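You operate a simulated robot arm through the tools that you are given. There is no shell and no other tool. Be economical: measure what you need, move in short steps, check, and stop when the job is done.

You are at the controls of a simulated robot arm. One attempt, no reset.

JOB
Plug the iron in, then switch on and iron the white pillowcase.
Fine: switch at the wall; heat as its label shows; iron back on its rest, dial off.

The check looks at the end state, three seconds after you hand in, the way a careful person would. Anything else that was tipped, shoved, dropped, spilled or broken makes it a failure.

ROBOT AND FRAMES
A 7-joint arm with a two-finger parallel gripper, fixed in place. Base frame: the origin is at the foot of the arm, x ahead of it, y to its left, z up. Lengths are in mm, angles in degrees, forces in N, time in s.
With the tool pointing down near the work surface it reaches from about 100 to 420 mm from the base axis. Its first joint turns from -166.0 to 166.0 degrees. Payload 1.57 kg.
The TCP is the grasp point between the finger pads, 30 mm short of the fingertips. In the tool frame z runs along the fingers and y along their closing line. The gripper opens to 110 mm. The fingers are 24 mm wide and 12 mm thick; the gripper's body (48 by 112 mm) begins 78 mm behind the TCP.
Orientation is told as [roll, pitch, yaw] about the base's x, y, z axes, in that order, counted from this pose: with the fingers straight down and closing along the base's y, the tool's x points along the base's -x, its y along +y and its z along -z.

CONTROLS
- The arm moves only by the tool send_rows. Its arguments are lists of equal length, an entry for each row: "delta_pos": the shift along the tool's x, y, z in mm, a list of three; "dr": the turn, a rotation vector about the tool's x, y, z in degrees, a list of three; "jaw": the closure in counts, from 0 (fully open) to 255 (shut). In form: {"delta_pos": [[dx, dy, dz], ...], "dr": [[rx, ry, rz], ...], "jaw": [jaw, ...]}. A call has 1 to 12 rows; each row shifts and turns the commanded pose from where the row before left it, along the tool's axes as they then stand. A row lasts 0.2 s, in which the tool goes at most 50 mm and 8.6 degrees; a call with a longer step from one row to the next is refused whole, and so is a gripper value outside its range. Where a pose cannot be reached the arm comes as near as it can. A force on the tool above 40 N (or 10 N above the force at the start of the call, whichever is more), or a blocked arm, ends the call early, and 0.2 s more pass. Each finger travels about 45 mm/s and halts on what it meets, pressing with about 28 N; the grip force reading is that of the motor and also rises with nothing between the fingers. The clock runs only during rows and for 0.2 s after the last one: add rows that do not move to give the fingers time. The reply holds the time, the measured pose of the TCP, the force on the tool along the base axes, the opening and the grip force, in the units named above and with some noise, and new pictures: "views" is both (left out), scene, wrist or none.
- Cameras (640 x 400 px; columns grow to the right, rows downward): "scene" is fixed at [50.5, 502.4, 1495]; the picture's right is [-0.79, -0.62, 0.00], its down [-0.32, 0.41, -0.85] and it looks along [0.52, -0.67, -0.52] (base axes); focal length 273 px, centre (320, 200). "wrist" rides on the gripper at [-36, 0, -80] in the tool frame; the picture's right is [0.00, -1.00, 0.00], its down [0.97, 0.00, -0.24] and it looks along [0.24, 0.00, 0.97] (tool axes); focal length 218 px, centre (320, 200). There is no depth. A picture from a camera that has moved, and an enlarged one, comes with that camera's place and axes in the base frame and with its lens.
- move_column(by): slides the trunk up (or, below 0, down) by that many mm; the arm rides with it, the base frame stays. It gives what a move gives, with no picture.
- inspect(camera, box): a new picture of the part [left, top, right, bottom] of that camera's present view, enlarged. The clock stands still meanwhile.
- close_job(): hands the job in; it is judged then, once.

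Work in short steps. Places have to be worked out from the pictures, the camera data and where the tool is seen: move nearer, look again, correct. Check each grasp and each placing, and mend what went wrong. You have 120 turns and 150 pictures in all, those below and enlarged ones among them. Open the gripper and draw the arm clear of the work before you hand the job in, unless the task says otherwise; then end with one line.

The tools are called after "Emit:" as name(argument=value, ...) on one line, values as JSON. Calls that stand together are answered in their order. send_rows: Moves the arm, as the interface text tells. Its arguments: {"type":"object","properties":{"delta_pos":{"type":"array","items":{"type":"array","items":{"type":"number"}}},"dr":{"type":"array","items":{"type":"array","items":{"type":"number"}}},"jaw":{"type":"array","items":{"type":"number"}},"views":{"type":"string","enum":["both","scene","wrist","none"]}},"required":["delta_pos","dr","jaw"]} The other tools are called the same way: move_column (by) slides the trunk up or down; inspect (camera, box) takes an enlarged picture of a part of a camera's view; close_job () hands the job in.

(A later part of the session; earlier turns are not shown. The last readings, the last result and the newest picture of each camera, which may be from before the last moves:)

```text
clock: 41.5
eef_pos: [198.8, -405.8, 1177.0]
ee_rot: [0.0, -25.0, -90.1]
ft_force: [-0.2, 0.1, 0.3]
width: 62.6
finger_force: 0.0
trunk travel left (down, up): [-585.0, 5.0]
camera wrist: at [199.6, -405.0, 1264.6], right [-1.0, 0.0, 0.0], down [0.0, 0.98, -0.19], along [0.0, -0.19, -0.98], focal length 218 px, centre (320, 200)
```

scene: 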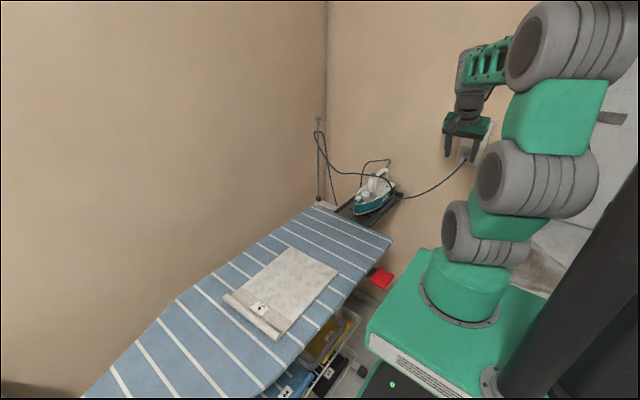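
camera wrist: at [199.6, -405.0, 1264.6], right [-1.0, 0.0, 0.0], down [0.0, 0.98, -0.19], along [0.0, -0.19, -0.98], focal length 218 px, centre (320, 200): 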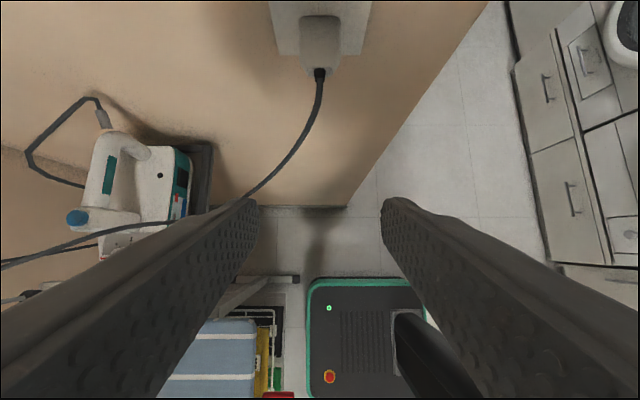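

Plug is in. Next I close the fingers, level the tool to horizontal and go to the switch's "I" half.

Emit:
send_rows(delta_pos=[[0, 0, 0], [0, 0, 0], [0, 0, 0], [0, 0, 0], [0, 0, 0], [0, 0, 0], [0, 0, 0], [0, 0, 0], [-5, 0, 25], [-6, 0.8, 25], [0, 0, 20], [0, 0, 0]], dr=[[0, -8.125, 0], [0, -8.125, 0], [0, -8.125, 0], [0, -8.125, 0], [0, -8.125, 0], [0, -8.125, 0], [0, -8.125, 0], [0, -8.125, 0], [0, 0, 0], [0, 0, 0], [0, 0, 0], [0, 0, 0]], jaw=[255, 255, 255, 255, 255, 255, 255, 255, 255, 255, 255, 255], views="wrist")

Emit:
inspect(camera="wrist", box=[220, 60, 420, 260])

```text
clock: 44.1
eef_pos: [200.3, -477.8, 1188.1]
ee_rot: [5.2, -90.1, -95.3]
ft_force: [-0.4, -0.4, -0.3]
width: 0.0
finger_force: 20.7
trunk travel left (down, up): [-585.0, 5.0]
camera wrist: at [200.1, -397.1, 1224.7], right [-1.0, 0.0, 0.0], down [0.0, 0.24, -0.97], along [0.0, -0.97, -0.24], focal length 218 px, centre (320, 200)
```

wrist: 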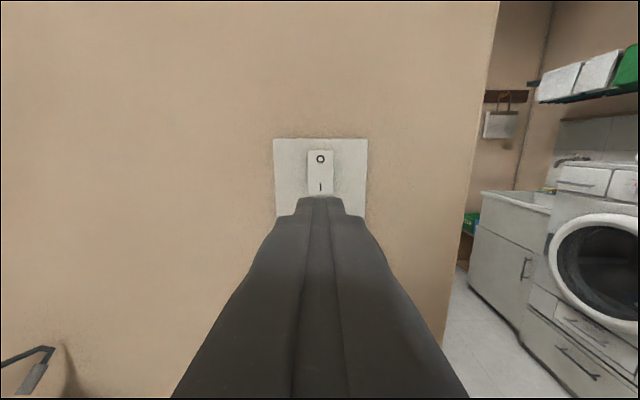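

```text
2.00 times, centred on (320, 160) of wrist
camera zoom: at [200.1, -397.1, 1224.7], right [-1.0, 0.0, 0.0], down [0.0, 0.24, -0.97], along [0.0, -0.97, -0.24], focal length 436 px, centre (320, 280)
```

zoom: 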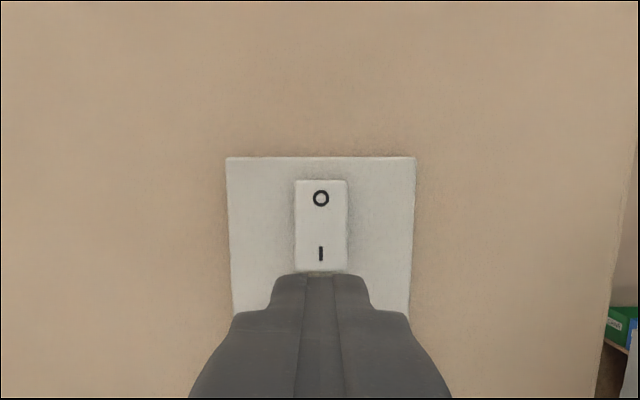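

The I is at z 1189 and the rocker centre at 1201. The fingertip is aligned with the lower half, so I'll advance.

Emit:
send_rows(delta_pos=[[0, 0, 30], [0.5, -0.5, 25], [0, 0, 10], [0, 0, 0]], dr=[[0, 0, 0], [0, 0, 0], [0, 0, 0], [0, 0, 0]], jaw=[255, 255, 255, 255], views="wrist")

```text
clock: 45.1
eef_pos: [201.4, -542.1, 1188.0]
ee_rot: [17.2, -89.8, -107.2]
ft_force: [0.1, 0.2, -0.2]
width: 0.0
finger_force: 21.3
trunk travel left (down, up): [-585.0, 5.0]
camera wrist: at [199.6, -462.1, 1224.3], right [-1.0, 0.0, 0.0], down [0.0, 0.24, -0.97], along [0.0, -0.97, -0.24], focal length 218 px, centre (320, 200)
```

wrist: 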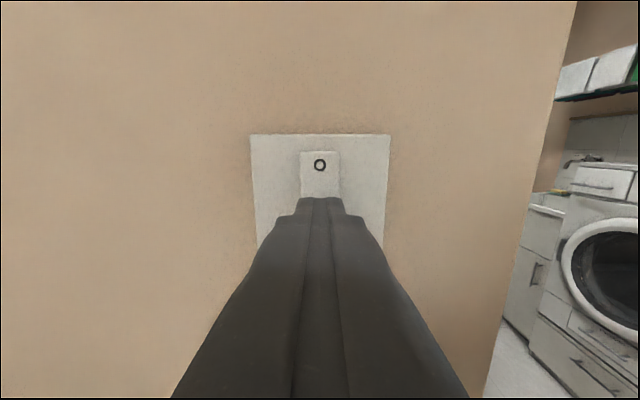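

Emit:
send_rows(delta_pos=[[0.5, 0, 4], [0, 0, 3], [0, 0, 3], [0, 0, 3], [0, 0, 3], [0, 0, 0]], dr=[[0, 0, 0], [0, 0, 0], [0, 0, 0], [0, 0, 0], [0, 0, 0], [0, 0, 0]], jaw=[255, 255, 255, 255, 255, 255], views="wrist")

```text
clock: 46.5
eef_pos: [200.6, -557.7, 1186.4]
ee_rot: [-15.7, -90.0, -74.3]
ft_force: [0.8, 0.4, -0.5]
width: 0.0
finger_force: 21.3
trunk travel left (down, up): [-585.0, 5.0]
camera wrist: at [199.4, -477.9, 1223.1], right [-1.0, 0.0, 0.0], down [0.0, 0.24, -0.97], along [0.0, -0.97, -0.24], focal length 218 px, centre (320, 200)
```

wrist: 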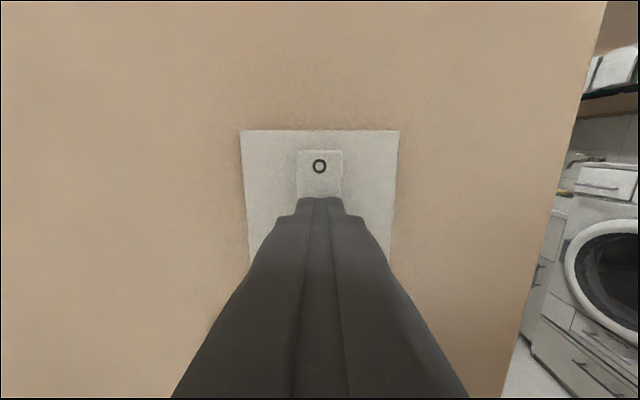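

Fingertip is at y≈-588 with no contact yet, so I keep pushing gently.

Emit:
send_rows(delta_pos=[[0, 0, 2.5], [0, 0, 2.5], [0, 0, 2.5], [0, 0, 0]], dr=[[0, 0, 0], [0, 0, 0], [0, 0, 0], [0, 0, 0]], jaw=[255, 255, 255, 255], views="none")

Emit:
inspect(camera="wrist", box=[240, 110, 400, 240])

```text
clock: 47.2
eef_pos: [199.7, -557.8, 1186.6]
ee_rot: [-52.3, -89.7, -37.6]
ft_force: [-0.8, 35.8, 4.1]
width: 0.1
finger_force: 21.5
trunk travel left (down, up): [-585.0, 5.0]
stopped in row 3: the force on the tool passed its limit (the readings are from after the stop); the commanded pose is now the measured one
```

```text
3.08 times, centred on (320, 175) of wrist
camera zoom: at [199.4, -478.3, 1223.1], right [-1.0, 0.0, 0.0], down [0.0, 0.24, -0.97], along [0.0, -0.97, -0.24], focal length 672 px, centre (320, 277)
```

zoom: 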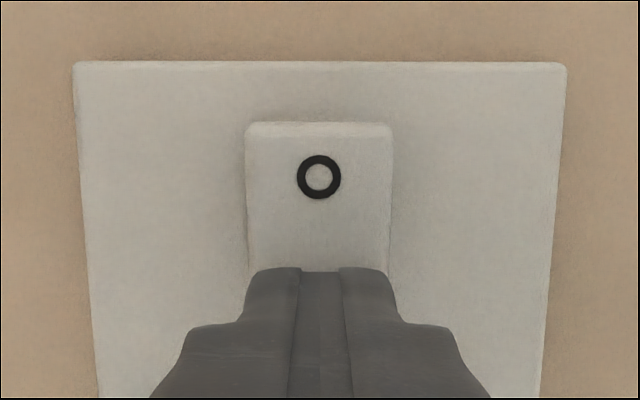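

Over 40 N was reached. I'll back off and look at the rocker.

Emit:
send_rows(delta_pos=[[0, 0, -30], [0, 0, -40], [30, 0, -20], [0, 0, 0]], dr=[[0, 0, 0], [0, 0, 0], [0, 0, 0], [0, 0, 0]], jaw=[255, 255, 255, 255], views="none")

Emit:
inspect(camera="wrist", box=[260, 60, 380, 200])

Emit:
inspect(camera="scene", box=[440, 100, 520, 180])

```text
clock: 48.2
eef_pos: [198.4, -474.0, 1155.9]
ee_rot: [-18.3, -89.6, -71.7]
ft_force: [0.6, 0.0, 0.3]
width: 0.1
finger_force: 21.2
trunk travel left (down, up): [-585.0, 5.0]
```

```text
2.86 times, centred on (320, 130) of wrist
camera zoom: at [198.7, -393.8, 1191.8], right [-1.0, 0.0, 0.0], down [0.0, 0.25, -0.97], along [0.0, -0.97, -0.25], focal length 624 px, centre (320, 400)
```

zoom: 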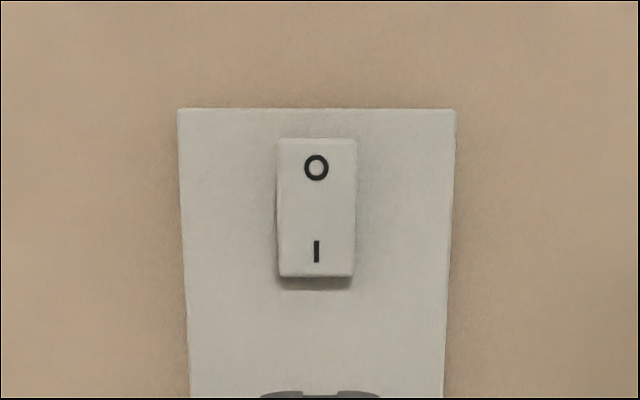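

```text
5.00 times, centred on (480, 140) of scene
camera zoom: at [50.5, 502.4, 1495.0], right [-0.79, -0.62, 0.0], down [-0.32, 0.41, -0.85], along [0.52, -0.67, -0.52], focal length 1366 px, centre (-480, 500)
```

zoom: 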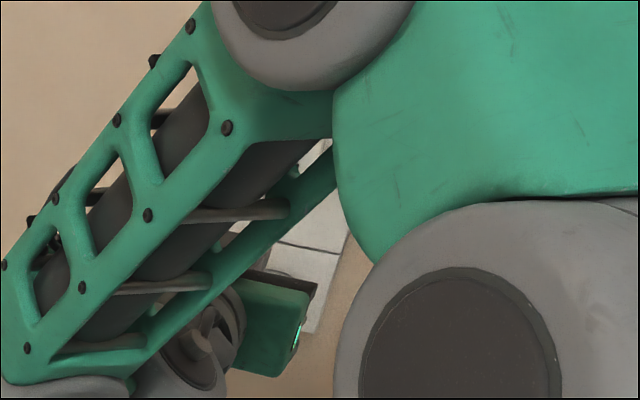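

The finger passed y≈-581, where the "I" edge used to protrude, with no residual force. The shadow under it also shrank, so the rocker has most likely flipped; I'll check it again once the arm is clear. I'll move back and aim at the iron.

Emit:
send_rows(delta_pos=[[0, 0, -25], [0, 0, -25], [0, 0, -25], [0, 0, -25], [0, 0, -20], [0, 0, -20], [0, 0, 0], [0, 0, 0], [0, 0, 0], [0, 0, 0], [0, 0, 0], [0, 0, 0]], dr=[[0, 7.5, 0], [0, 7.5, 0], [0, 7.5, 0], [0, 7.5, 0], [0, 7.5, 0], [0, 7.5, 0], [-5.3, 0, -5.3], [-5.3, 0, -5.3], [-5.3, 0, -5.3], [-5.3, 0, -5.3], [-5.3, 0, -5.3], [-5.3, 0, -5.3]], jaw=[200, 100, 0, 0, 0, 0, 0, 0, 0, 0, 0, 0], views="none")

Emit:
send_rows(delta_pos=[[5.6, 32, 26], [5.6, 32, 26], [5.6, 32, 26], [5.6, 32, 26], [0, 0, 0]], dr=[[0, 0, 0], [0, 0, 0], [0, 0, 0], [0, 0, 0], [0, 0, 0]], jaw=[0, 0, 0, 0, 0])

Emit:
inspect(camera="scene", box=[440, 100, 520, 180])

```text
clock: 50.0
eef_pos: [291.9, -285.2, 1157.6]
ee_rot: [-4.4, -39.1, -60.6]
ft_force: [0.4, -0.3, 0.5]
width: 109.9
finger_force: 0.2
trunk travel left (down, up): [-585.0, 5.0]
stopped in row 8: the arm was blocked; the commanded pose is now the measured one
```

```text
clock: 51.1
eef_pos: [421.2, -276.2, 1053.3]
ee_rot: [-4.5, -38.9, -60.8]
ft_force: [0.0, 0.1, 0.5]
width: 109.9
finger_force: 0.0
trunk travel left (down, up): [-585.0, 5.0]
camera wrist: at [415.0, -254.0, 1137.2], right [-0.9, -0.44, 0.06], down [-0.42, 0.8, -0.42], along [0.14, -0.41, -0.9], focal length 218 px, centre (320, 200)
```

scene: 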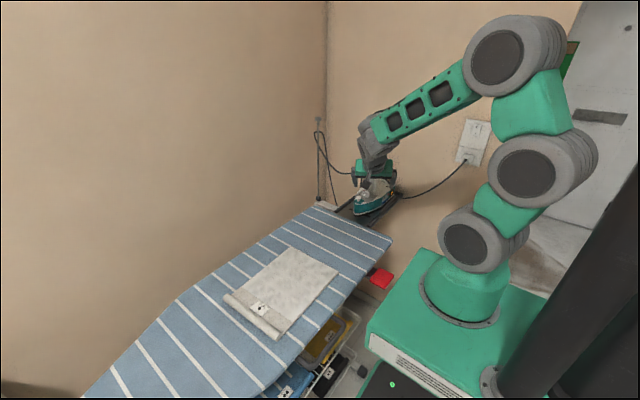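
wrist: 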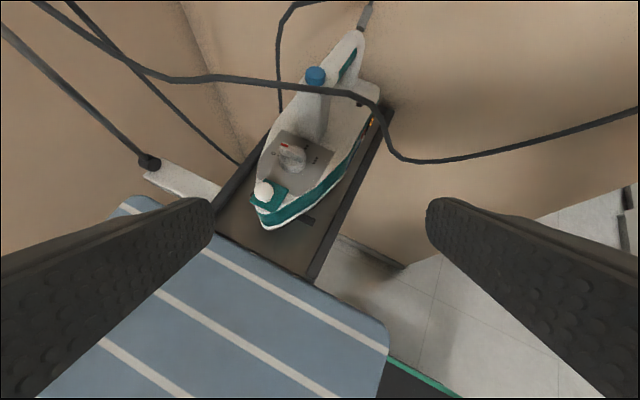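

```text
5.00 times, centred on (480, 140) of scene
camera zoom: at [50.5, 502.4, 1495.0], right [-0.79, -0.62, 0.0], down [-0.32, 0.41, -0.85], along [0.52, -0.67, -0.52], focal length 1366 px, centre (-480, 500)
```

zoom: 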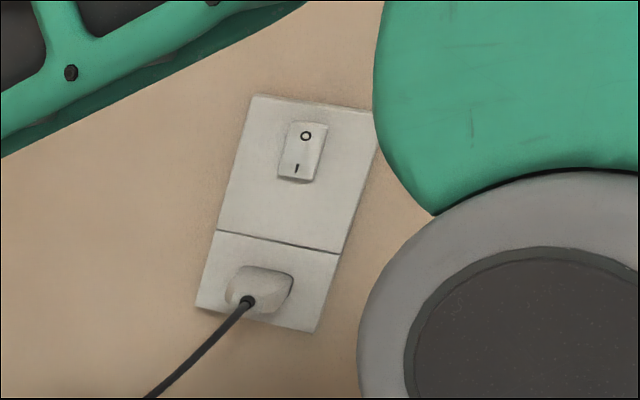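

The switch's O side now stands out, so it has flipped, and the plug is seated. Now a close look at the iron.

Emit:
inspect(camera="wrist", box=[240, 120, 350, 230])

Emit:
inspect(camera="wrist", box=[240, 0, 420, 140])

```text
3.64 times, centred on (295, 175) of wrist
camera zoom: at [415.0, -254.0, 1137.2], right [-0.9, -0.44, 0.06], down [-0.42, 0.8, -0.42], along [0.14, -0.41, -0.9], focal length 794 px, centre (411, 291)
```

zoom: 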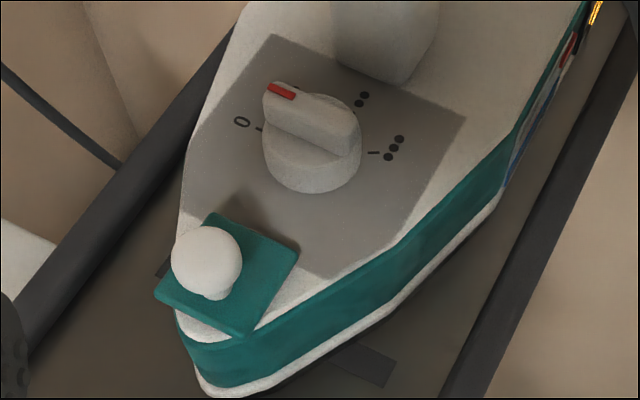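

```text
2.86 times, centred on (330, 70) of wrist
camera zoom: at [415.0, -254.0, 1137.2], right [-0.9, -0.44, 0.06], down [-0.42, 0.8, -0.42], along [0.14, -0.41, -0.9], focal length 624 px, centre (291, 571)
```

zoom: 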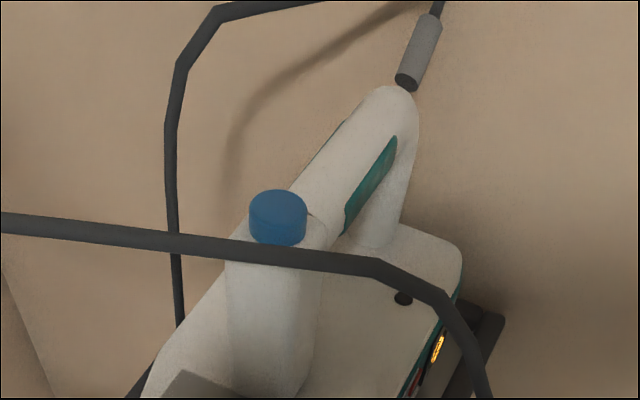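

The pilot lamp on the iron glows, so the mains is on, and the dial points at 0. The handle runs along y at x≈500 and z≈980, from y≈-440 to -550. I'll line up the tool with yaw -90° and tilt 50°.

Emit:
send_rows(delta_pos=[[0, 0, -5], [0, 0, -5], [0, 0, 0], [0, 0, 0], [0, 0, 0], [0, 0, 0], [0, 0, 0], [0, 0, 0]], dr=[[-4.5, 0, 0], [0, -5.5, 0], [0, -5.6, 0], [5.6, 0, 4.7], [5.6, 0, 4.7], [5.6, 0, 4.7], [5.6, 0, 4.7], [0, 0, 0]], jaw=[60, 60, 60, 60, 60, 60, 60, 60], views="none")

Emit:
send_rows(delta_pos=[[-18, 20, 17.5], [-18, 20, 17.5], [-18, 20, 17.5], [-18, 20, 17.5], [0, 0, 0]], dr=[[0, 0, 0], [0, 0, 0], [0, 0, 0], [0, 0, 0], [0, 0, 0]], jaw=[60, 60, 60, 60, 60])

```text
clock: 53.0
eef_pos: [418.3, -269.9, 1060.2]
ee_rot: [0.0, -50.0, -90.2]
ft_force: [0.3, 0.1, -0.1]
width: 84.2
finger_force: 0.2
trunk travel left (down, up): [-585.0, 5.0]
```

```text
clock: 54.1
eef_pos: [498.1, -369.4, 1071.9]
ee_rot: [0.0, -50.0, -90.1]
ft_force: [0.0, 0.3, 0.0]
width: 84.3
finger_force: 0.0
trunk travel left (down, up): [-585.0, 5.0]
camera wrist: at [497.9, -331.6, 1149.2], right [-1.0, 0.0, 0.0], down [0.0, 0.81, -0.59], along [0.0, -0.59, -0.81], focal length 218 px, centre (320, 200)
```

scene: 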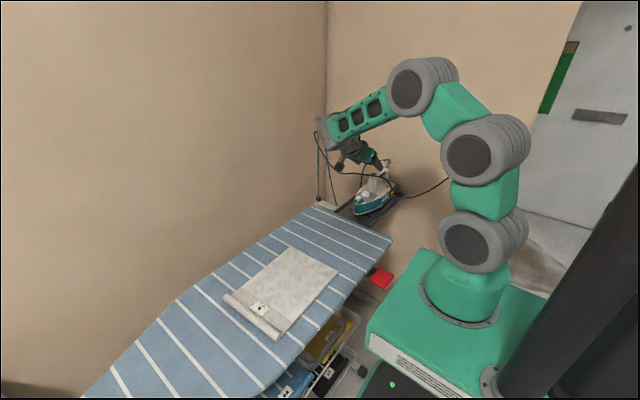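
wrist: 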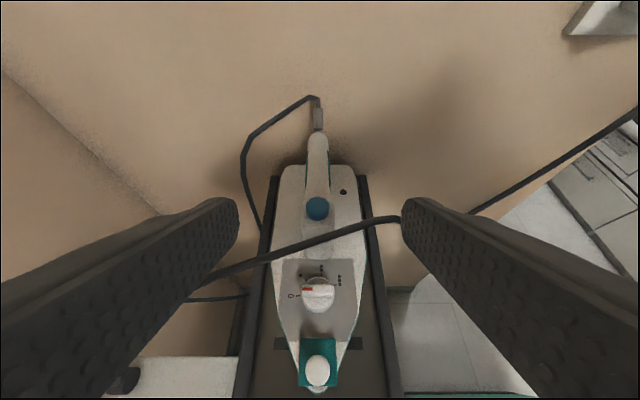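

Reach is good and the tool is aligned over the iron. Zooming in on the dial and handle.

Emit:
inspect(camera="wrist", box=[270, 240, 370, 330])

Emit:
inspect(camera="wrist", box=[260, 90, 380, 240])

```text
4.44 times, centred on (320, 285) of wrist
camera zoom: at [497.9, -331.6, 1149.2], right [-1.0, 0.0, 0.0], down [0.0, 0.81, -0.59], along [0.0, -0.59, -0.81], focal length 970 px, centre (320, -178)
```

zoom: 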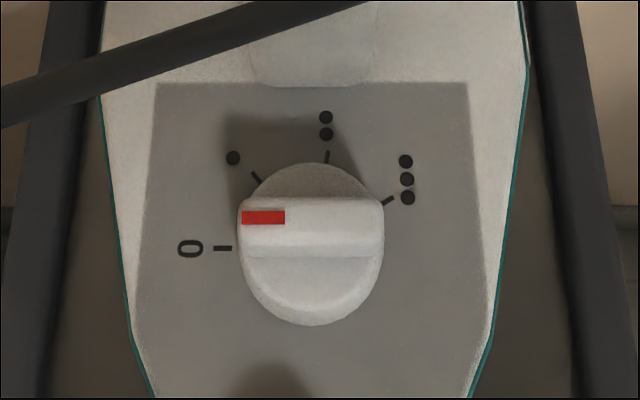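

```text
2.67 times, centred on (320, 165) of wrist
camera zoom: at [497.9, -331.6, 1149.2], right [-1.0, 0.0, 0.0], down [0.0, 0.81, -0.59], along [0.0, -0.59, -0.81], focal length 582 px, centre (320, 293)
```

zoom: 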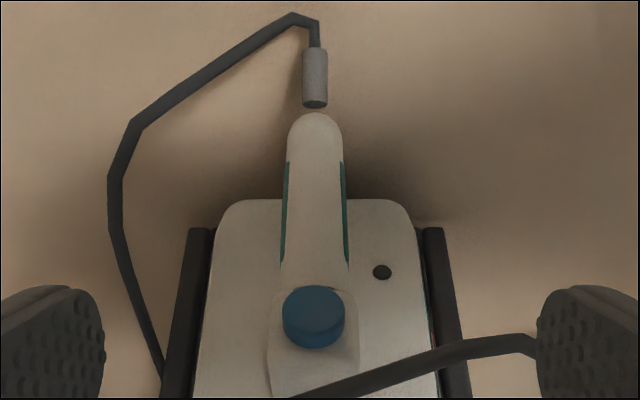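

The dial points exactly at 0, and "•" is about 50° clockwise. I'll lift the iron first, so I go to a steeper 30° tilt above the handle and measure it again.

Emit:
send_rows(delta_pos=[[0, 0, 0], [0, 0, 0], [0, 0, 0], [-21, 0.7, 14], [-21, 0.7, 14], [-21, 0.6, 14], [0, 0, 0]], dr=[[0, 7, 0], [0, 7, 0], [0, 6, 0], [0, 0, 0], [0, 0, 0], [0, 0, 0], [0, 0, 0]], jaw=[60, 60, 60, 60, 60, 60, 60], views="wrist")

Emit:
inspect(camera="wrist", box=[240, 100, 400, 260])

```text
clock: 55.8
eef_pos: [499.0, -445.7, 1066.7]
ee_rot: [0.0, -30.0, -90.1]
ft_force: [-0.4, 0.2, -0.3]
width: 84.4
finger_force: 0.1
trunk travel left (down, up): [-585.0, 5.0]
camera wrist: at [498.6, -436.9, 1153.4], right [-1.0, 0.0, 0.0], down [0.0, 0.96, -0.28], along [0.0, -0.28, -0.96], focal length 218 px, centre (320, 200)
```

wrist: 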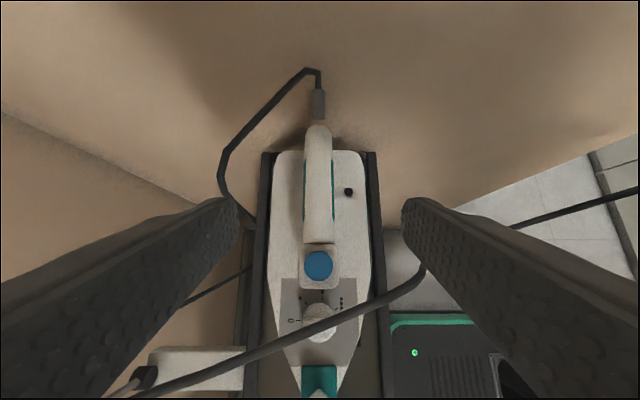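

```text
2.50 times, centred on (320, 180) of wrist
camera zoom: at [498.6, -436.9, 1153.4], right [-1.0, 0.0, 0.0], down [0.0, 0.96, -0.28], along [0.0, -0.28, -0.96], focal length 546 px, centre (320, 250)
```

zoom: 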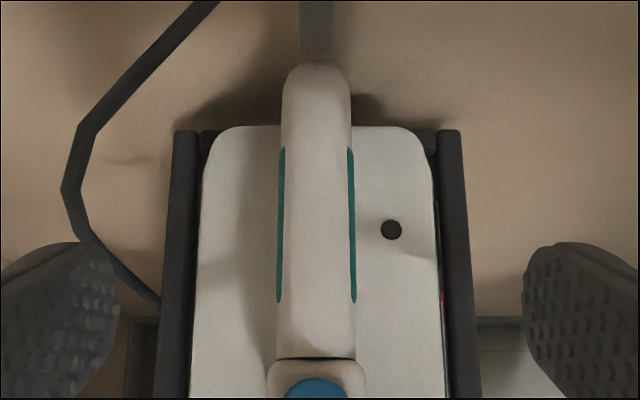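

The handle centre is near (499.7, y -470…-522, z 981), 25 mm wide, with the deck at z 916. I'll descend onto it at y≈-482.

Emit:
send_rows(delta_pos=[[3.1, 0.2, 23.5], [3.1, 0.2, 23.5], [3.1, 0.2, 23.5], [3.1, 0.1, 23.5], [0, 0, 0]], dr=[[0, 0, 0], [0, 0, 0], [0, 0, 0], [0, 0, 0], [0, 0, 0]], jaw=[100, 100, 100, 100, 100], views="wrist")

```text
clock: 57.0
eef_pos: [500.8, -481.9, 977.7]
ee_rot: [-0.1, -30.0, -90.2]
ft_force: [0.6, -0.4, -0.2]
width: 66.7
finger_force: 0.0
trunk travel left (down, up): [-585.0, 5.0]
camera wrist: at [500.0, -473.2, 1065.4], right [-1.0, 0.0, 0.0], down [0.0, 0.96, -0.28], along [0.0, -0.28, -0.96], focal length 218 px, centre (320, 200)
```

wrist: 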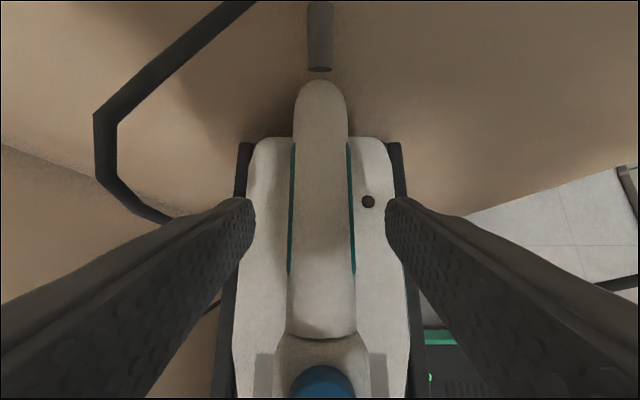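

Well placed. Closing on the handle.

Emit:
send_rows(delta_pos=[[0, 0, 0], [0, 0, 0], [0, 0, 0], [0, 0, 0], [0, 0, 0], [0, 0, 0]], dr=[[0, 0, 0], [0, 0, 0], [0, 0, 0], [0, 0, 0], [0, 0, 0], [0, 0, 0]], jaw=[150, 200, 255, 255, 255, 255], views="none")

Emit:
send_rows(delta_pos=[[-2.5, 0, -4.3], [-5, 0, -8.6], [0, 0, 0]], dr=[[0, 0, 0], [0, 0, 0], [0, 0, 0]], jaw=[255, 255, 255])

```text
clock: 58.4
eef_pos: [499.5, -481.6, 978.1]
ee_rot: [0.0, -30.0, -90.2]
ft_force: [-2.5, 0.1, -0.7]
width: 25.9
finger_force: 27.8
trunk travel left (down, up): [-585.0, 5.0]
```

```text
clock: 59.1
eef_pos: [498.4, -482.5, 992.3]
ee_rot: [-0.1, -29.8, -90.1]
ft_force: [1.3, 0.4, -15.2]
width: 25.9
finger_force: 28.5
trunk travel left (down, up): [-585.0, 5.0]
camera wrist: at [499.8, -473.6, 1078.6], right [-1.0, 0.0, 0.0], down [0.0, 0.96, -0.28], along [0.0, -0.28, -0.96], focal length 218 px, centre (320, 200)
```

scene: 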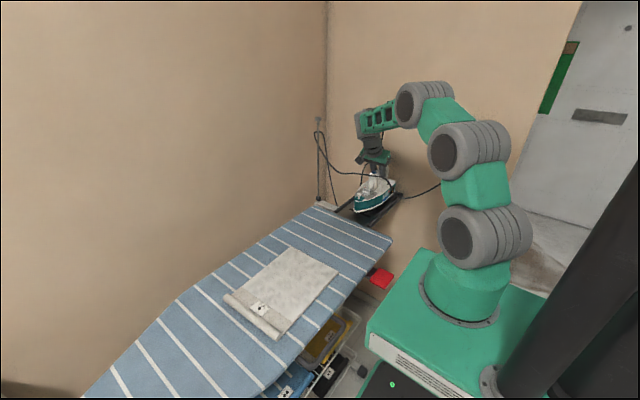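
wrist: 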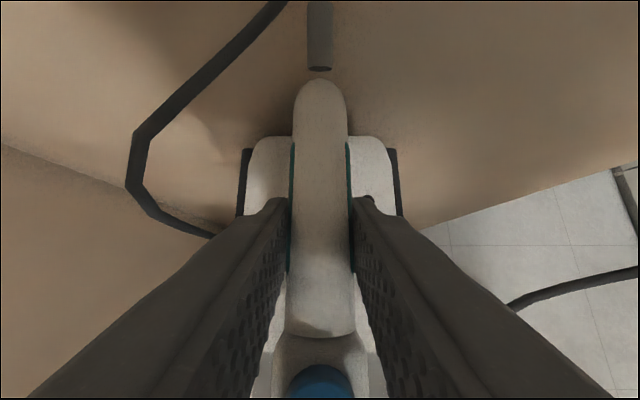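

It lifts with about 15 N and the iron still looks square in the grip. Lifting further and checking for pitch.

Emit:
send_rows(delta_pos=[[-8, 0, -13.8], [-8, 0, -13.8], [-8, 0, -13.8], [0, 0, 0]], dr=[[0, 0, 0], [0, 0, 0], [0, 0, 0], [0, 0, 0]], jaw=[255, 255, 255, 255], views="wrist")

Emit:
inspect(camera="scene", box=[310, 120, 430, 230])

```text
clock: 60.1
eef_pos: [500.6, -483.2, 1040.1]
ee_rot: [-0.1, -29.9, -90.1]
ft_force: [0.2, -0.3, -14.2]
width: 26.2
finger_force: 28.1
trunk travel left (down, up): [-585.0, 5.0]
camera wrist: at [499.8, -474.1, 1126.8], right [-1.0, 0.0, 0.0], down [0.0, 0.96, -0.28], along [0.0, -0.28, -0.96], focal length 218 px, centre (320, 200)
```

wrist: 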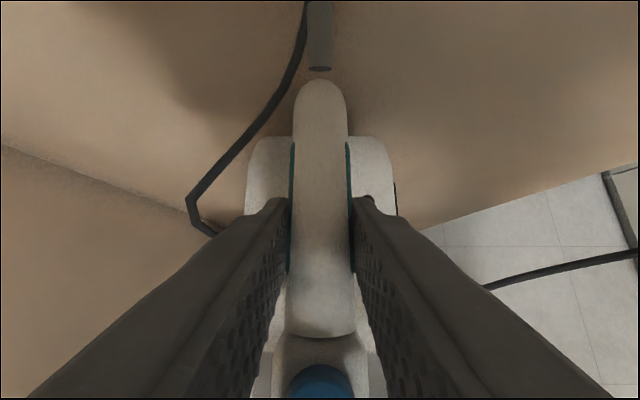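

```text
3.64 times, centred on (370, 175) of scene
camera zoom: at [50.5, 502.4, 1495.0], right [-0.79, -0.62, 0.0], down [-0.32, 0.41, -0.85], along [0.52, -0.67, -0.52], focal length 993 px, centre (138, 291)
```

zoom: 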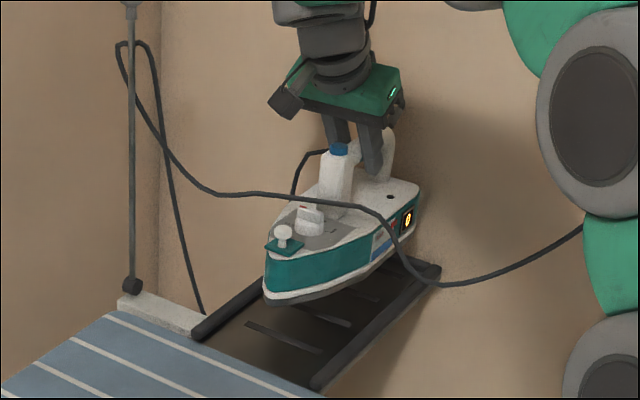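

The iron hangs level, nose toward +y. I'll carry it over the board, then yaw +90° so the nose points at the robot for strokes along x.

Emit:
send_rows(delta_pos=[[28.9, -4.4, -16.7], [28.9, -4.4, -16.7], [28.9, -4.4, -16.7], [28.9, -4.4, -16.7], [28.9, -4.4, -16.7], [28.9, -4.4, -16.7], [28.9, -4.4, -16.7], [28.9, -4.4, -16.7], [28.9, -4.4, -16.7], [0, 0, 0]], dr=[[0, 0, 0], [0, 0, 0], [0, 0, 0], [0, 0, 0], [0, 0, 0], [0, 0, 0], [0, 0, 0], [0, 0, 0], [0, 0, 0], [0, 0, 0]], jaw=[255, 255, 255, 255, 255, 255, 255, 255, 255, 255], views="scene")

Emit:
send_rows(delta_pos=[[0, 0, 0], [0, 0, 0], [0, 0, 0], [0, 0, 0], [0, 0, 0], [0, 0, 0], [0, 0, 0], [0, 0, 0], [0, 0, 0], [0, 0, 0], [0, 0, 0], [0, 0, 0]], dr=[[-3.75, 0, -6.5], [-3.75, 0, -6.5], [-3.75, 0, -6.5], [-3.75, 0, -6.5], [-3.75, 0, -6.5], [-3.75, 0, -6.5], [-3.75, 0, -6.5], [-3.75, 0, -6.5], [-3.75, 0, -6.5], [-3.75, 0, -6.5], [-3.75, 0, -6.5], [-3.75, 0, -6.5]], jaw=[255, 255, 255, 255, 255, 255, 255, 255, 255, 255, 255, 255])

```text
clock: 62.4
eef_pos: [461.0, -180.2, 1041.0]
ee_rot: [-0.1, -30.0, -90.0]
ft_force: [0.5, 0.2, -15.0]
width: 26.0
finger_force: 27.9
trunk travel left (down, up): [-585.0, 5.0]
```

scene: 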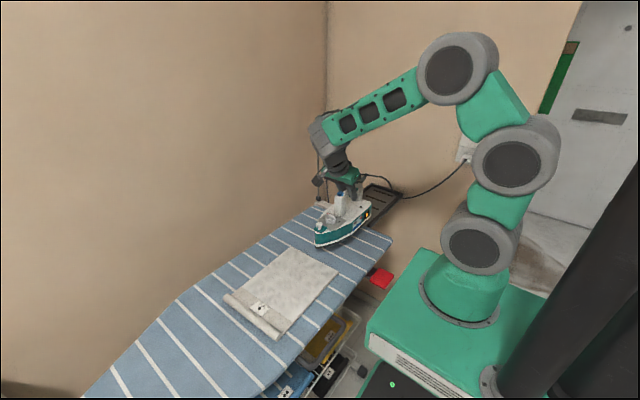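

```text
clock: 65.0
eef_pos: [461.4, -182.6, 1040.5]
ee_rot: [0.0, -30.0, 0.1]
ft_force: [0.1, 0.0, -14.7]
width: 26.1
finger_force: 28.2
trunk travel left (down, up): [-585.0, 5.0]
camera wrist: at [452.7, -182.1, 1127.9], right [0.0, -1.0, 0.0], down [-0.96, 0.0, -0.28], along [0.28, 0.0, -0.96], focal length 218 px, centre (320, 200)
```

scene: 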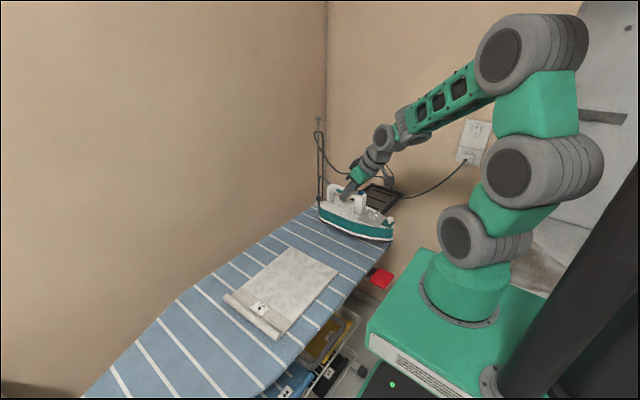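
wrist: 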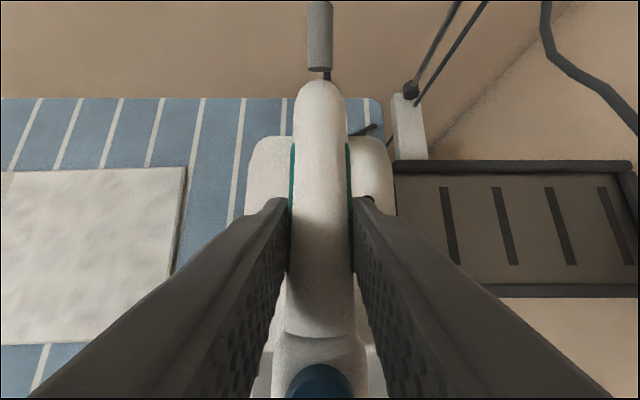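

The iron is over the board, nose toward me. I'll set it down on the bare board next to the pillowcase to set the dial.

Emit:
send_rows(delta_pos=[[1, 11, 18], [1, 11, 18], [1.2, 10, 17.6], [1.5, 0, 2.6], [1.5, 0, 2.6], [0, 0, 0]], dr=[[0, 0, 0], [0, 0, 0], [0, 0, 0], [0, 0, 0], [0, 0, 0], [0, 0, 0]], jaw=[255, 255, 255, 255, 255, 255], views="none")

Emit:
inspect(camera="scene", box=[300, 160, 420, 270])

```text
clock: 66.3
eef_pos: [485.1, -149.5, 986.3]
ee_rot: [0.1, -30.0, -0.1]
ft_force: [-0.6, -0.2, -15.2]
width: 26.1
finger_force: 28.1
trunk travel left (down, up): [-585.0, 5.0]
```

```text
3.64 times, centred on (360, 215) of scene
camera zoom: at [50.5, 502.4, 1495.0], right [-0.79, -0.62, 0.0], down [-0.32, 0.41, -0.85], along [0.52, -0.67, -0.52], focal length 993 px, centre (174, 146)
```

zoom: 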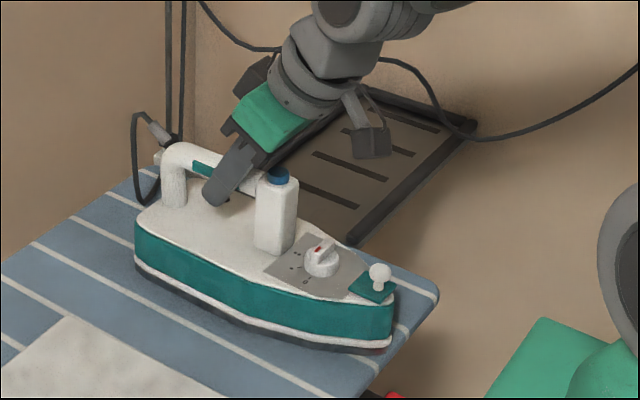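

Still above the board; lowering slowly.

Emit:
send_rows(delta_pos=[[1.5, 0, 2.6], [1.5, 0, 2.6], [1, 0, 1.73], [0, 0, 0]], dr=[[0, 0, 0], [0, 0, 0], [0, 0, 0], [0, 0, 0]], jaw=[255, 255, 255, 255], views="none")

```text
clock: 67.3
eef_pos: [486.3, -150.6, 981.5]
ee_rot: [-0.2, -30.3, 0.0]
ft_force: [3.5, -2.8, 19.9]
width: 25.3
finger_force: 28.8
trunk travel left (down, up): [-585.0, 5.0]
```

Contact at z≈982. I'll relieve the push by about 2.5 mm and open.

Emit:
send_rows(delta_pos=[[-1.2, 0, -2.1], [0, 0, 0], [0, 0, 0]], dr=[[0, 0, 0], [0, 0, 0], [0, 0, 0]], jaw=[255, 255, 255], views="none")

Emit:
send_rows(delta_pos=[[0, 0, 0], [0, 0, 0], [0, 0, 0], [0, 0, -20], [0, 0, -30], [0, 0, -30], [0, 0, -30], [0, 0, 0]], dr=[[0, 0, 0], [0, 0, 0], [0, 0, 0], [0, 0, 0], [0, 0, 0], [0, 0, 0], [0, 0, 0], [0, 0, 0]], jaw=[200, 100, 100, 100, 100, 100, 100, 100])

```text
clock: 68.2
eef_pos: [485.7, -151.1, 982.1]
ee_rot: [-0.2, -30.0, -0.1]
ft_force: [10.1, -3.1, 9.8]
width: 26.0
finger_force: 27.6
trunk travel left (down, up): [-585.0, 5.0]
```

```text
clock: 70.0
eef_pos: [429.7, -150.8, 1076.4]
ee_rot: [0.0, -29.9, -0.1]
ft_force: [-0.2, -0.9, -0.3]
width: 67.1
finger_force: 0.0
trunk travel left (down, up): [-585.0, 5.0]
camera wrist: at [420.6, -149.9, 1163.9], right [0.0, -1.0, 0.0], down [-0.96, 0.0, -0.28], along [0.28, 0.0, -0.96], focal length 218 px, centre (320, 200)
```

scene: 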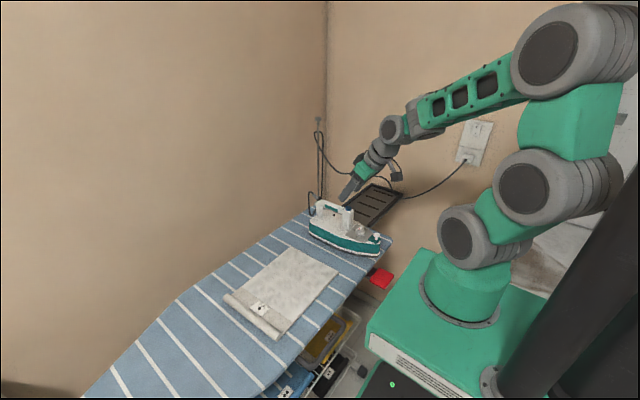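
wrist: 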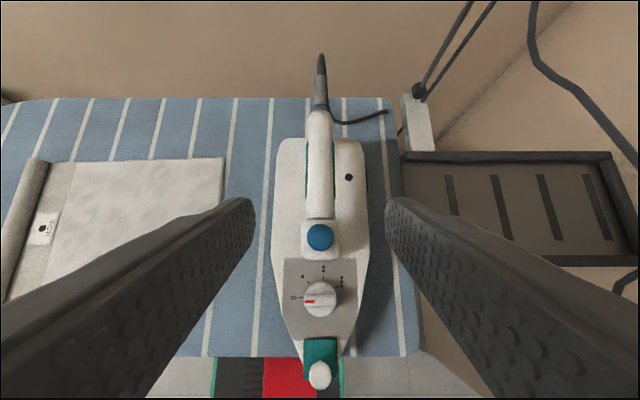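

The iron stands steady on the board, and from here "•" is a clockwise turn of about 50°. I'll bring the tool vertical over the knob and check.

Emit:
send_rows(delta_pos=[[0, 0, 0], [0, 0, 0], [0, 0, 0], [0, 0, 0], [21, 0, 28], [21, 0, 28], [0, 0, 0]], dr=[[0, 7.5, 0], [0, 7.5, 0], [0, 7.5, 0], [0, 7.5, 0], [0, 0, 0], [0, 0, 0], [0, 0, 0]], jaw=[100, 100, 100, 100, 100, 100, 100], views="wrist")

Emit:
inspect(camera="wrist", box=[240, 150, 400, 310])

```text
clock: 71.5
eef_pos: [387.1, -149.4, 1021.8]
ee_rot: [0.0, 0.2, -0.1]
ft_force: [-0.1, 0.4, 0.0]
width: 66.9
finger_force: 0.1
trunk travel left (down, up): [-585.0, 5.0]
camera wrist: at [422.7, -149.7, 1100.8], right [0.0, -1.0, 0.0], down [-0.97, 0.0, 0.24], along [-0.24, 0.0, -0.97], focal length 218 px, centre (320, 200)
```

wrist: 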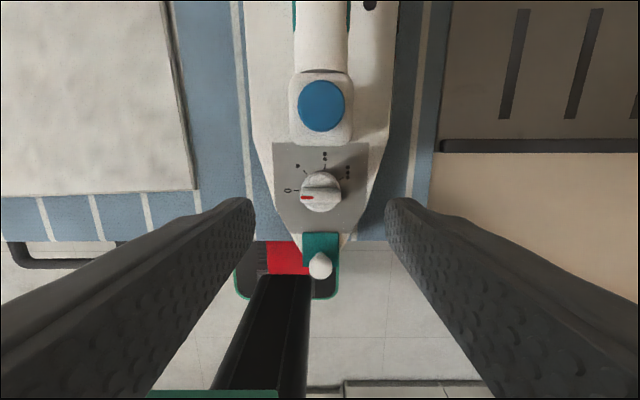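

```text
2.50 times, centred on (320, 230) of wrist
camera zoom: at [422.7, -149.7, 1100.8], right [0.0, -1.0, 0.0], down [-0.97, 0.0, 0.24], along [-0.24, 0.0, -0.97], focal length 546 px, centre (320, 125)
```

zoom: 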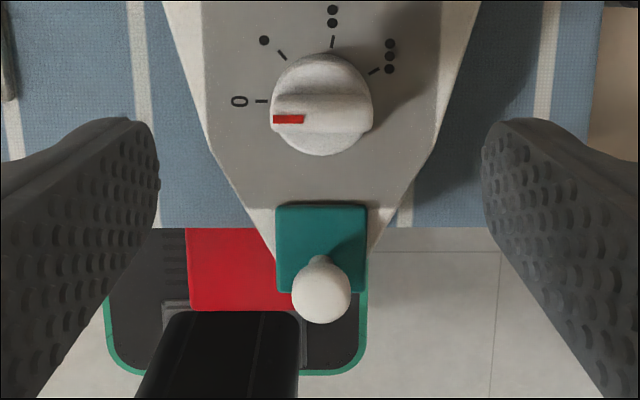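

The knob centre is at (390.5,-150,954) with a 27 mm diameter, and the ticks are 50° apart. Descending around it.

Emit:
send_rows(delta_pos=[[-3.4, -0.6, 20], [0, 0, 20], [0, 0, 8], [0, 0, 4], [0, 0, 0]], dr=[[0, 0, 0], [0, 0, 0], [0, 0, 0], [0, 0, 0], [0, 0, 0]], jaw=[120, 120, 120, 120, 120], views="wrist")

```text
clock: 72.8
eef_pos: [390.9, -150.4, 968.5]
ee_rot: [0.0, -0.1, -0.2]
ft_force: [1.1, -0.2, 0.3]
width: 58.4
finger_force: 0.0
trunk travel left (down, up): [-585.0, 5.0]
camera wrist: at [426.8, -150.4, 1048.3], right [0.0, -1.0, 0.0], down [-0.97, 0.0, 0.24], along [-0.24, 0.0, -0.97], focal length 218 px, centre (320, 200)
```

wrist: 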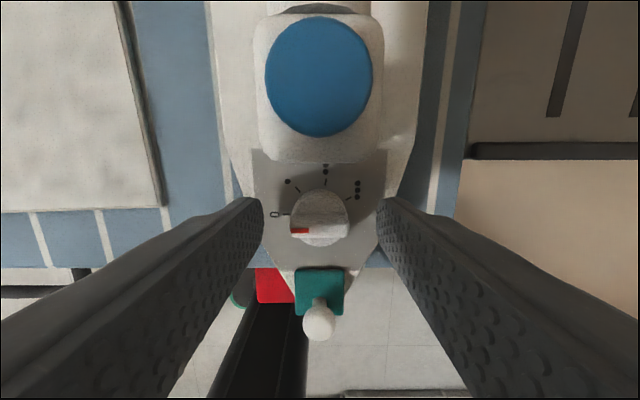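

Centred. Closing on the knob and turning it 50° clockwise.

Emit:
send_rows(delta_pos=[[0, 0, 0], [0, 0, 0], [0, 0, 0], [0, 0, 0], [0, 0, 0], [0, 0, 0], [0, 0, 0], [0, 0, 0], [0, 0, 0], [0, 0, 0], [0, 0, 0], [0, 0, 0]], dr=[[0, 0, 0], [0, 0, 0], [0, 0, 0], [0, 0, 0], [0, 0, 7.2], [0, 0, 7.2], [0, 0, 7.2], [0, 0, 7.2], [0, 0, 7.2], [0, 0, 7.2], [0, 0, 6.8], [0, 0, 0]], jaw=[180, 220, 255, 255, 255, 255, 255, 255, 255, 255, 255, 255], views="none")

Emit:
inspect(camera="wrist", box=[260, 120, 400, 260])

```text
clock: 75.3
eef_pos: [391.9, -150.7, 968.3]
ee_rot: [0.0, 0.0, -50.1]
ft_force: [-5.9, -2.1, 0.0]
width: 30.2
finger_force: 27.6
trunk travel left (down, up): [-585.0, 5.0]
```

```text
2.86 times, centred on (330, 190) of wrist
camera zoom: at [413.3, -178.2, 1048.5], right [-0.77, -0.64, 0.0], down [-0.62, 0.75, 0.24], along [-0.15, 0.18, -0.97], focal length 624 px, centre (291, 229)
```

zoom: 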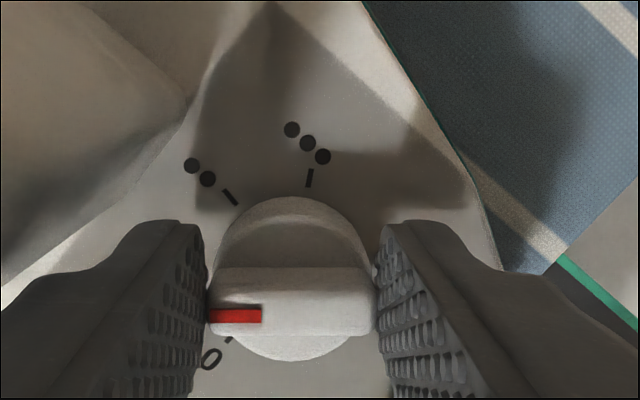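

The ridge turned with the gripper. I'll open, rise and verify.

Emit:
send_rows(delta_pos=[[0, 0, 0], [0, 0, 0], [0, 0, 0], [0, 0, -20], [0, 0, -30], [0, 0, 0]], dr=[[0, 0, 0], [0, 0, 0], [0, 0, 0], [0, 0, 0], [0, 0, 0], [0, 0, 0]], jaw=[180, 120, 110, 100, 100, 100], views="none")

Emit:
inspect(camera="wrist", box=[240, 120, 400, 280])

```text
clock: 76.8
eef_pos: [392.2, -150.5, 1020.1]
ee_rot: [0.0, 0.1, -50.1]
ft_force: [-0.7, 0.1, 0.0]
width: 66.7
finger_force: 0.0
trunk travel left (down, up): [-585.0, 5.0]
```

```text
2.50 times, centred on (320, 200) of wrist
camera zoom: at [414.7, -178.2, 1099.0], right [-0.77, -0.64, 0.0], down [-0.62, 0.74, 0.24], along [-0.15, 0.18, -0.97], focal length 546 px, centre (320, 200)
```

zoom: 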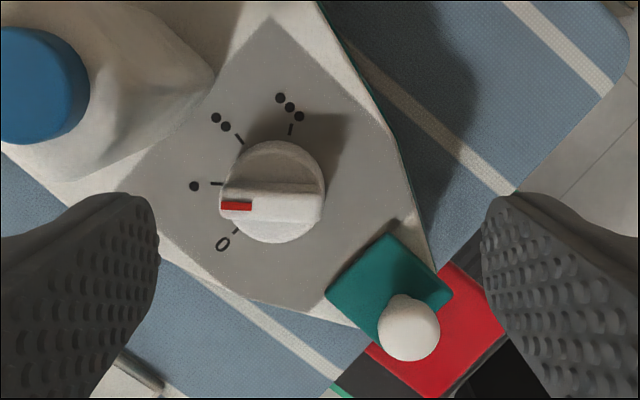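

The dial points squarely at one dot. Returning to re-grip the handle.

Emit:
send_rows(delta_pos=[[0, 0, -8], [0, 0, -8], [0, 0, -8], [0, 0, -8], [0, 0, -8], [0, 0, -8], [0, 0, -8], [-10, 0, 0], [-10, 0, 0], [-9, 0, 0], [-9, 0, 0], [0, 0, 0]], dr=[[0, 0, -7.15], [0, 0, -7.15], [0, 0, -7.15], [0, 0, -7.15], [0, 0, -7.15], [0, 0, -7.15], [0, 0, -7.15], [0, -7.5, 0], [0, -7.5, 0], [0, -7.5, 0], [0, -7.5, 0], [0, 0, 0]], jaw=[100, 100, 100, 100, 100, 100, 100, 100, 100, 100, 100, 100], views="wrist")

```text
clock: 79.3
eef_pos: [428.1, -149.7, 1082.3]
ee_rot: [0.0, -30.0, -0.1]
ft_force: [0.2, -0.4, 0.1]
width: 67.0
finger_force: 0.0
trunk travel left (down, up): [-585.0, 5.0]
camera wrist: at [419.3, -150.1, 1168.9], right [0.0, -1.0, 0.0], down [-0.96, 0.0, -0.28], along [0.28, 0.0, -0.96], focal length 218 px, centre (320, 200)
```

wrist: 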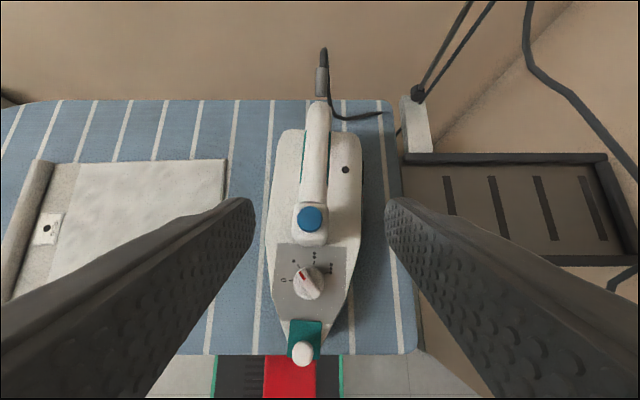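

The iron shifted about 14 mm in +x and turned about -3° while I turned the knob. I'll correct for that and approach to check.

Emit:
send_rows(delta_pos=[[-4, 3, 0], [-4, 3, 25], [-4, 3.1, 25], [0, 0, 25], [0, 0, 0]], dr=[[1.5, 0, 2.6], [0, 0, 0], [0, 0, 0], [0, 0, 0], [0, 0, 0]], jaw=[100, 100, 100, 100, 100], views="wrist")

```text
clock: 80.5
eef_pos: [476.4, -143.3, 1021.5]
ee_rot: [0.0, -29.9, -3.1]
ft_force: [-0.3, -0.7, -1.6]
width: 67.0
finger_force: 0.0
trunk travel left (down, up): [-585.0, 5.0]
camera wrist: at [466.8, -142.7, 1109.3], right [-0.05, -1.0, 0.0], down [-0.96, 0.05, -0.28], along [0.28, -0.02, -0.96], focal length 218 px, centre (320, 200)
```

wrist: 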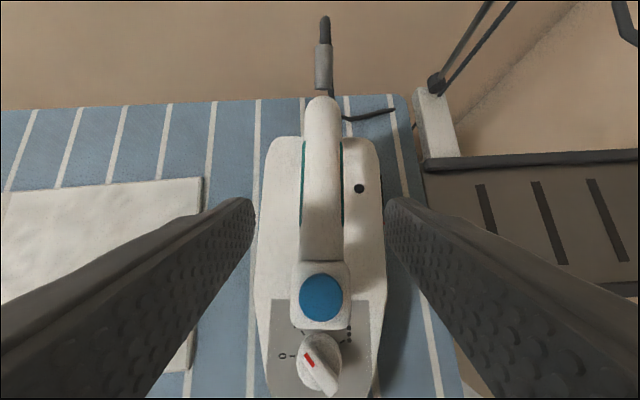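

Emit:
send_rows(delta_pos=[[0, 0, 20], [0, 0, 20], [0, 0, 6], [0, 0, 0]], dr=[[0, 0, 0], [0, 0, 0], [0, 0, 0], [0, 0, 0]], jaw=[100, 100, 100, 100], views="wrist")

```text
clock: 81.5
eef_pos: [499.5, -144.2, 981.6]
ee_rot: [-0.1, -30.1, -3.0]
ft_force: [0.3, 0.4, 0.0]
width: 66.8
finger_force: 0.1
trunk travel left (down, up): [-585.0, 5.0]
camera wrist: at [489.9, -144.0, 1069.8], right [-0.05, -1.0, 0.0], down [-0.96, 0.05, -0.28], along [0.28, -0.02, -0.96], focal length 218 px, centre (320, 200)
```

wrist: 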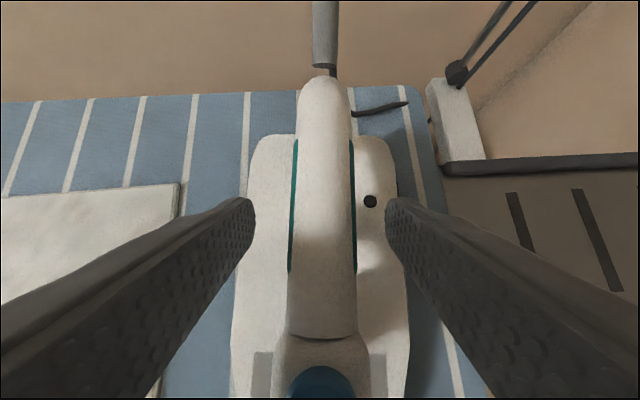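

Same relation as the first grip. Closing, lifting and straightening.

Emit:
send_rows(delta_pos=[[0, 0, 0], [0, 0, 0], [0, 0, 0], [0, 0, 0], [0, 0, 0], [0, 0, 0], [-5, 0, -8.6], [-10, 0, -17.2], [-8, 0, -13.8], [0, 0, 0]], dr=[[0, 0, 0], [0, 0, 0], [0, 0, 0], [0, 0, 0], [0, 0, 0], [0, 0, 0], [0, 0, 0], [0, 0, 0], [-1.5, 0, -2.6], [0, 0, 0]], jaw=[150, 200, 255, 255, 255, 255, 255, 255, 255, 255])

```text
clock: 83.8
eef_pos: [500.1, -145.2, 1028.7]
ee_rot: [0.0, -29.9, -0.1]
ft_force: [0.6, 0.8, -14.5]
width: 25.8
finger_force: 28.2
trunk travel left (down, up): [-585.0, 5.0]
camera wrist: at [490.8, -144.7, 1115.3], right [0.0, -1.0, 0.0], down [-0.96, 0.0, -0.27], along [0.27, 0.0, -0.96], focal length 218 px, centre (320, 200)
```

scene: 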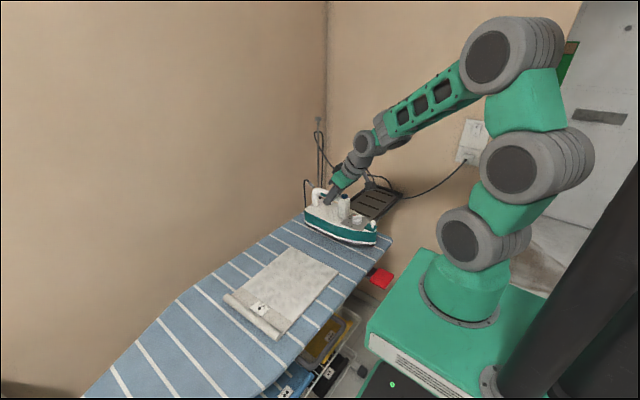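
wrist: 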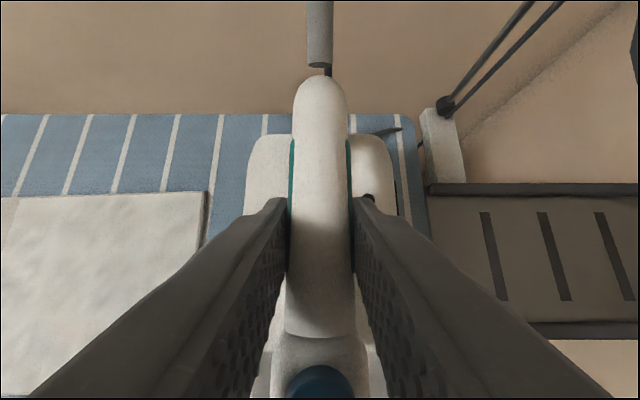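

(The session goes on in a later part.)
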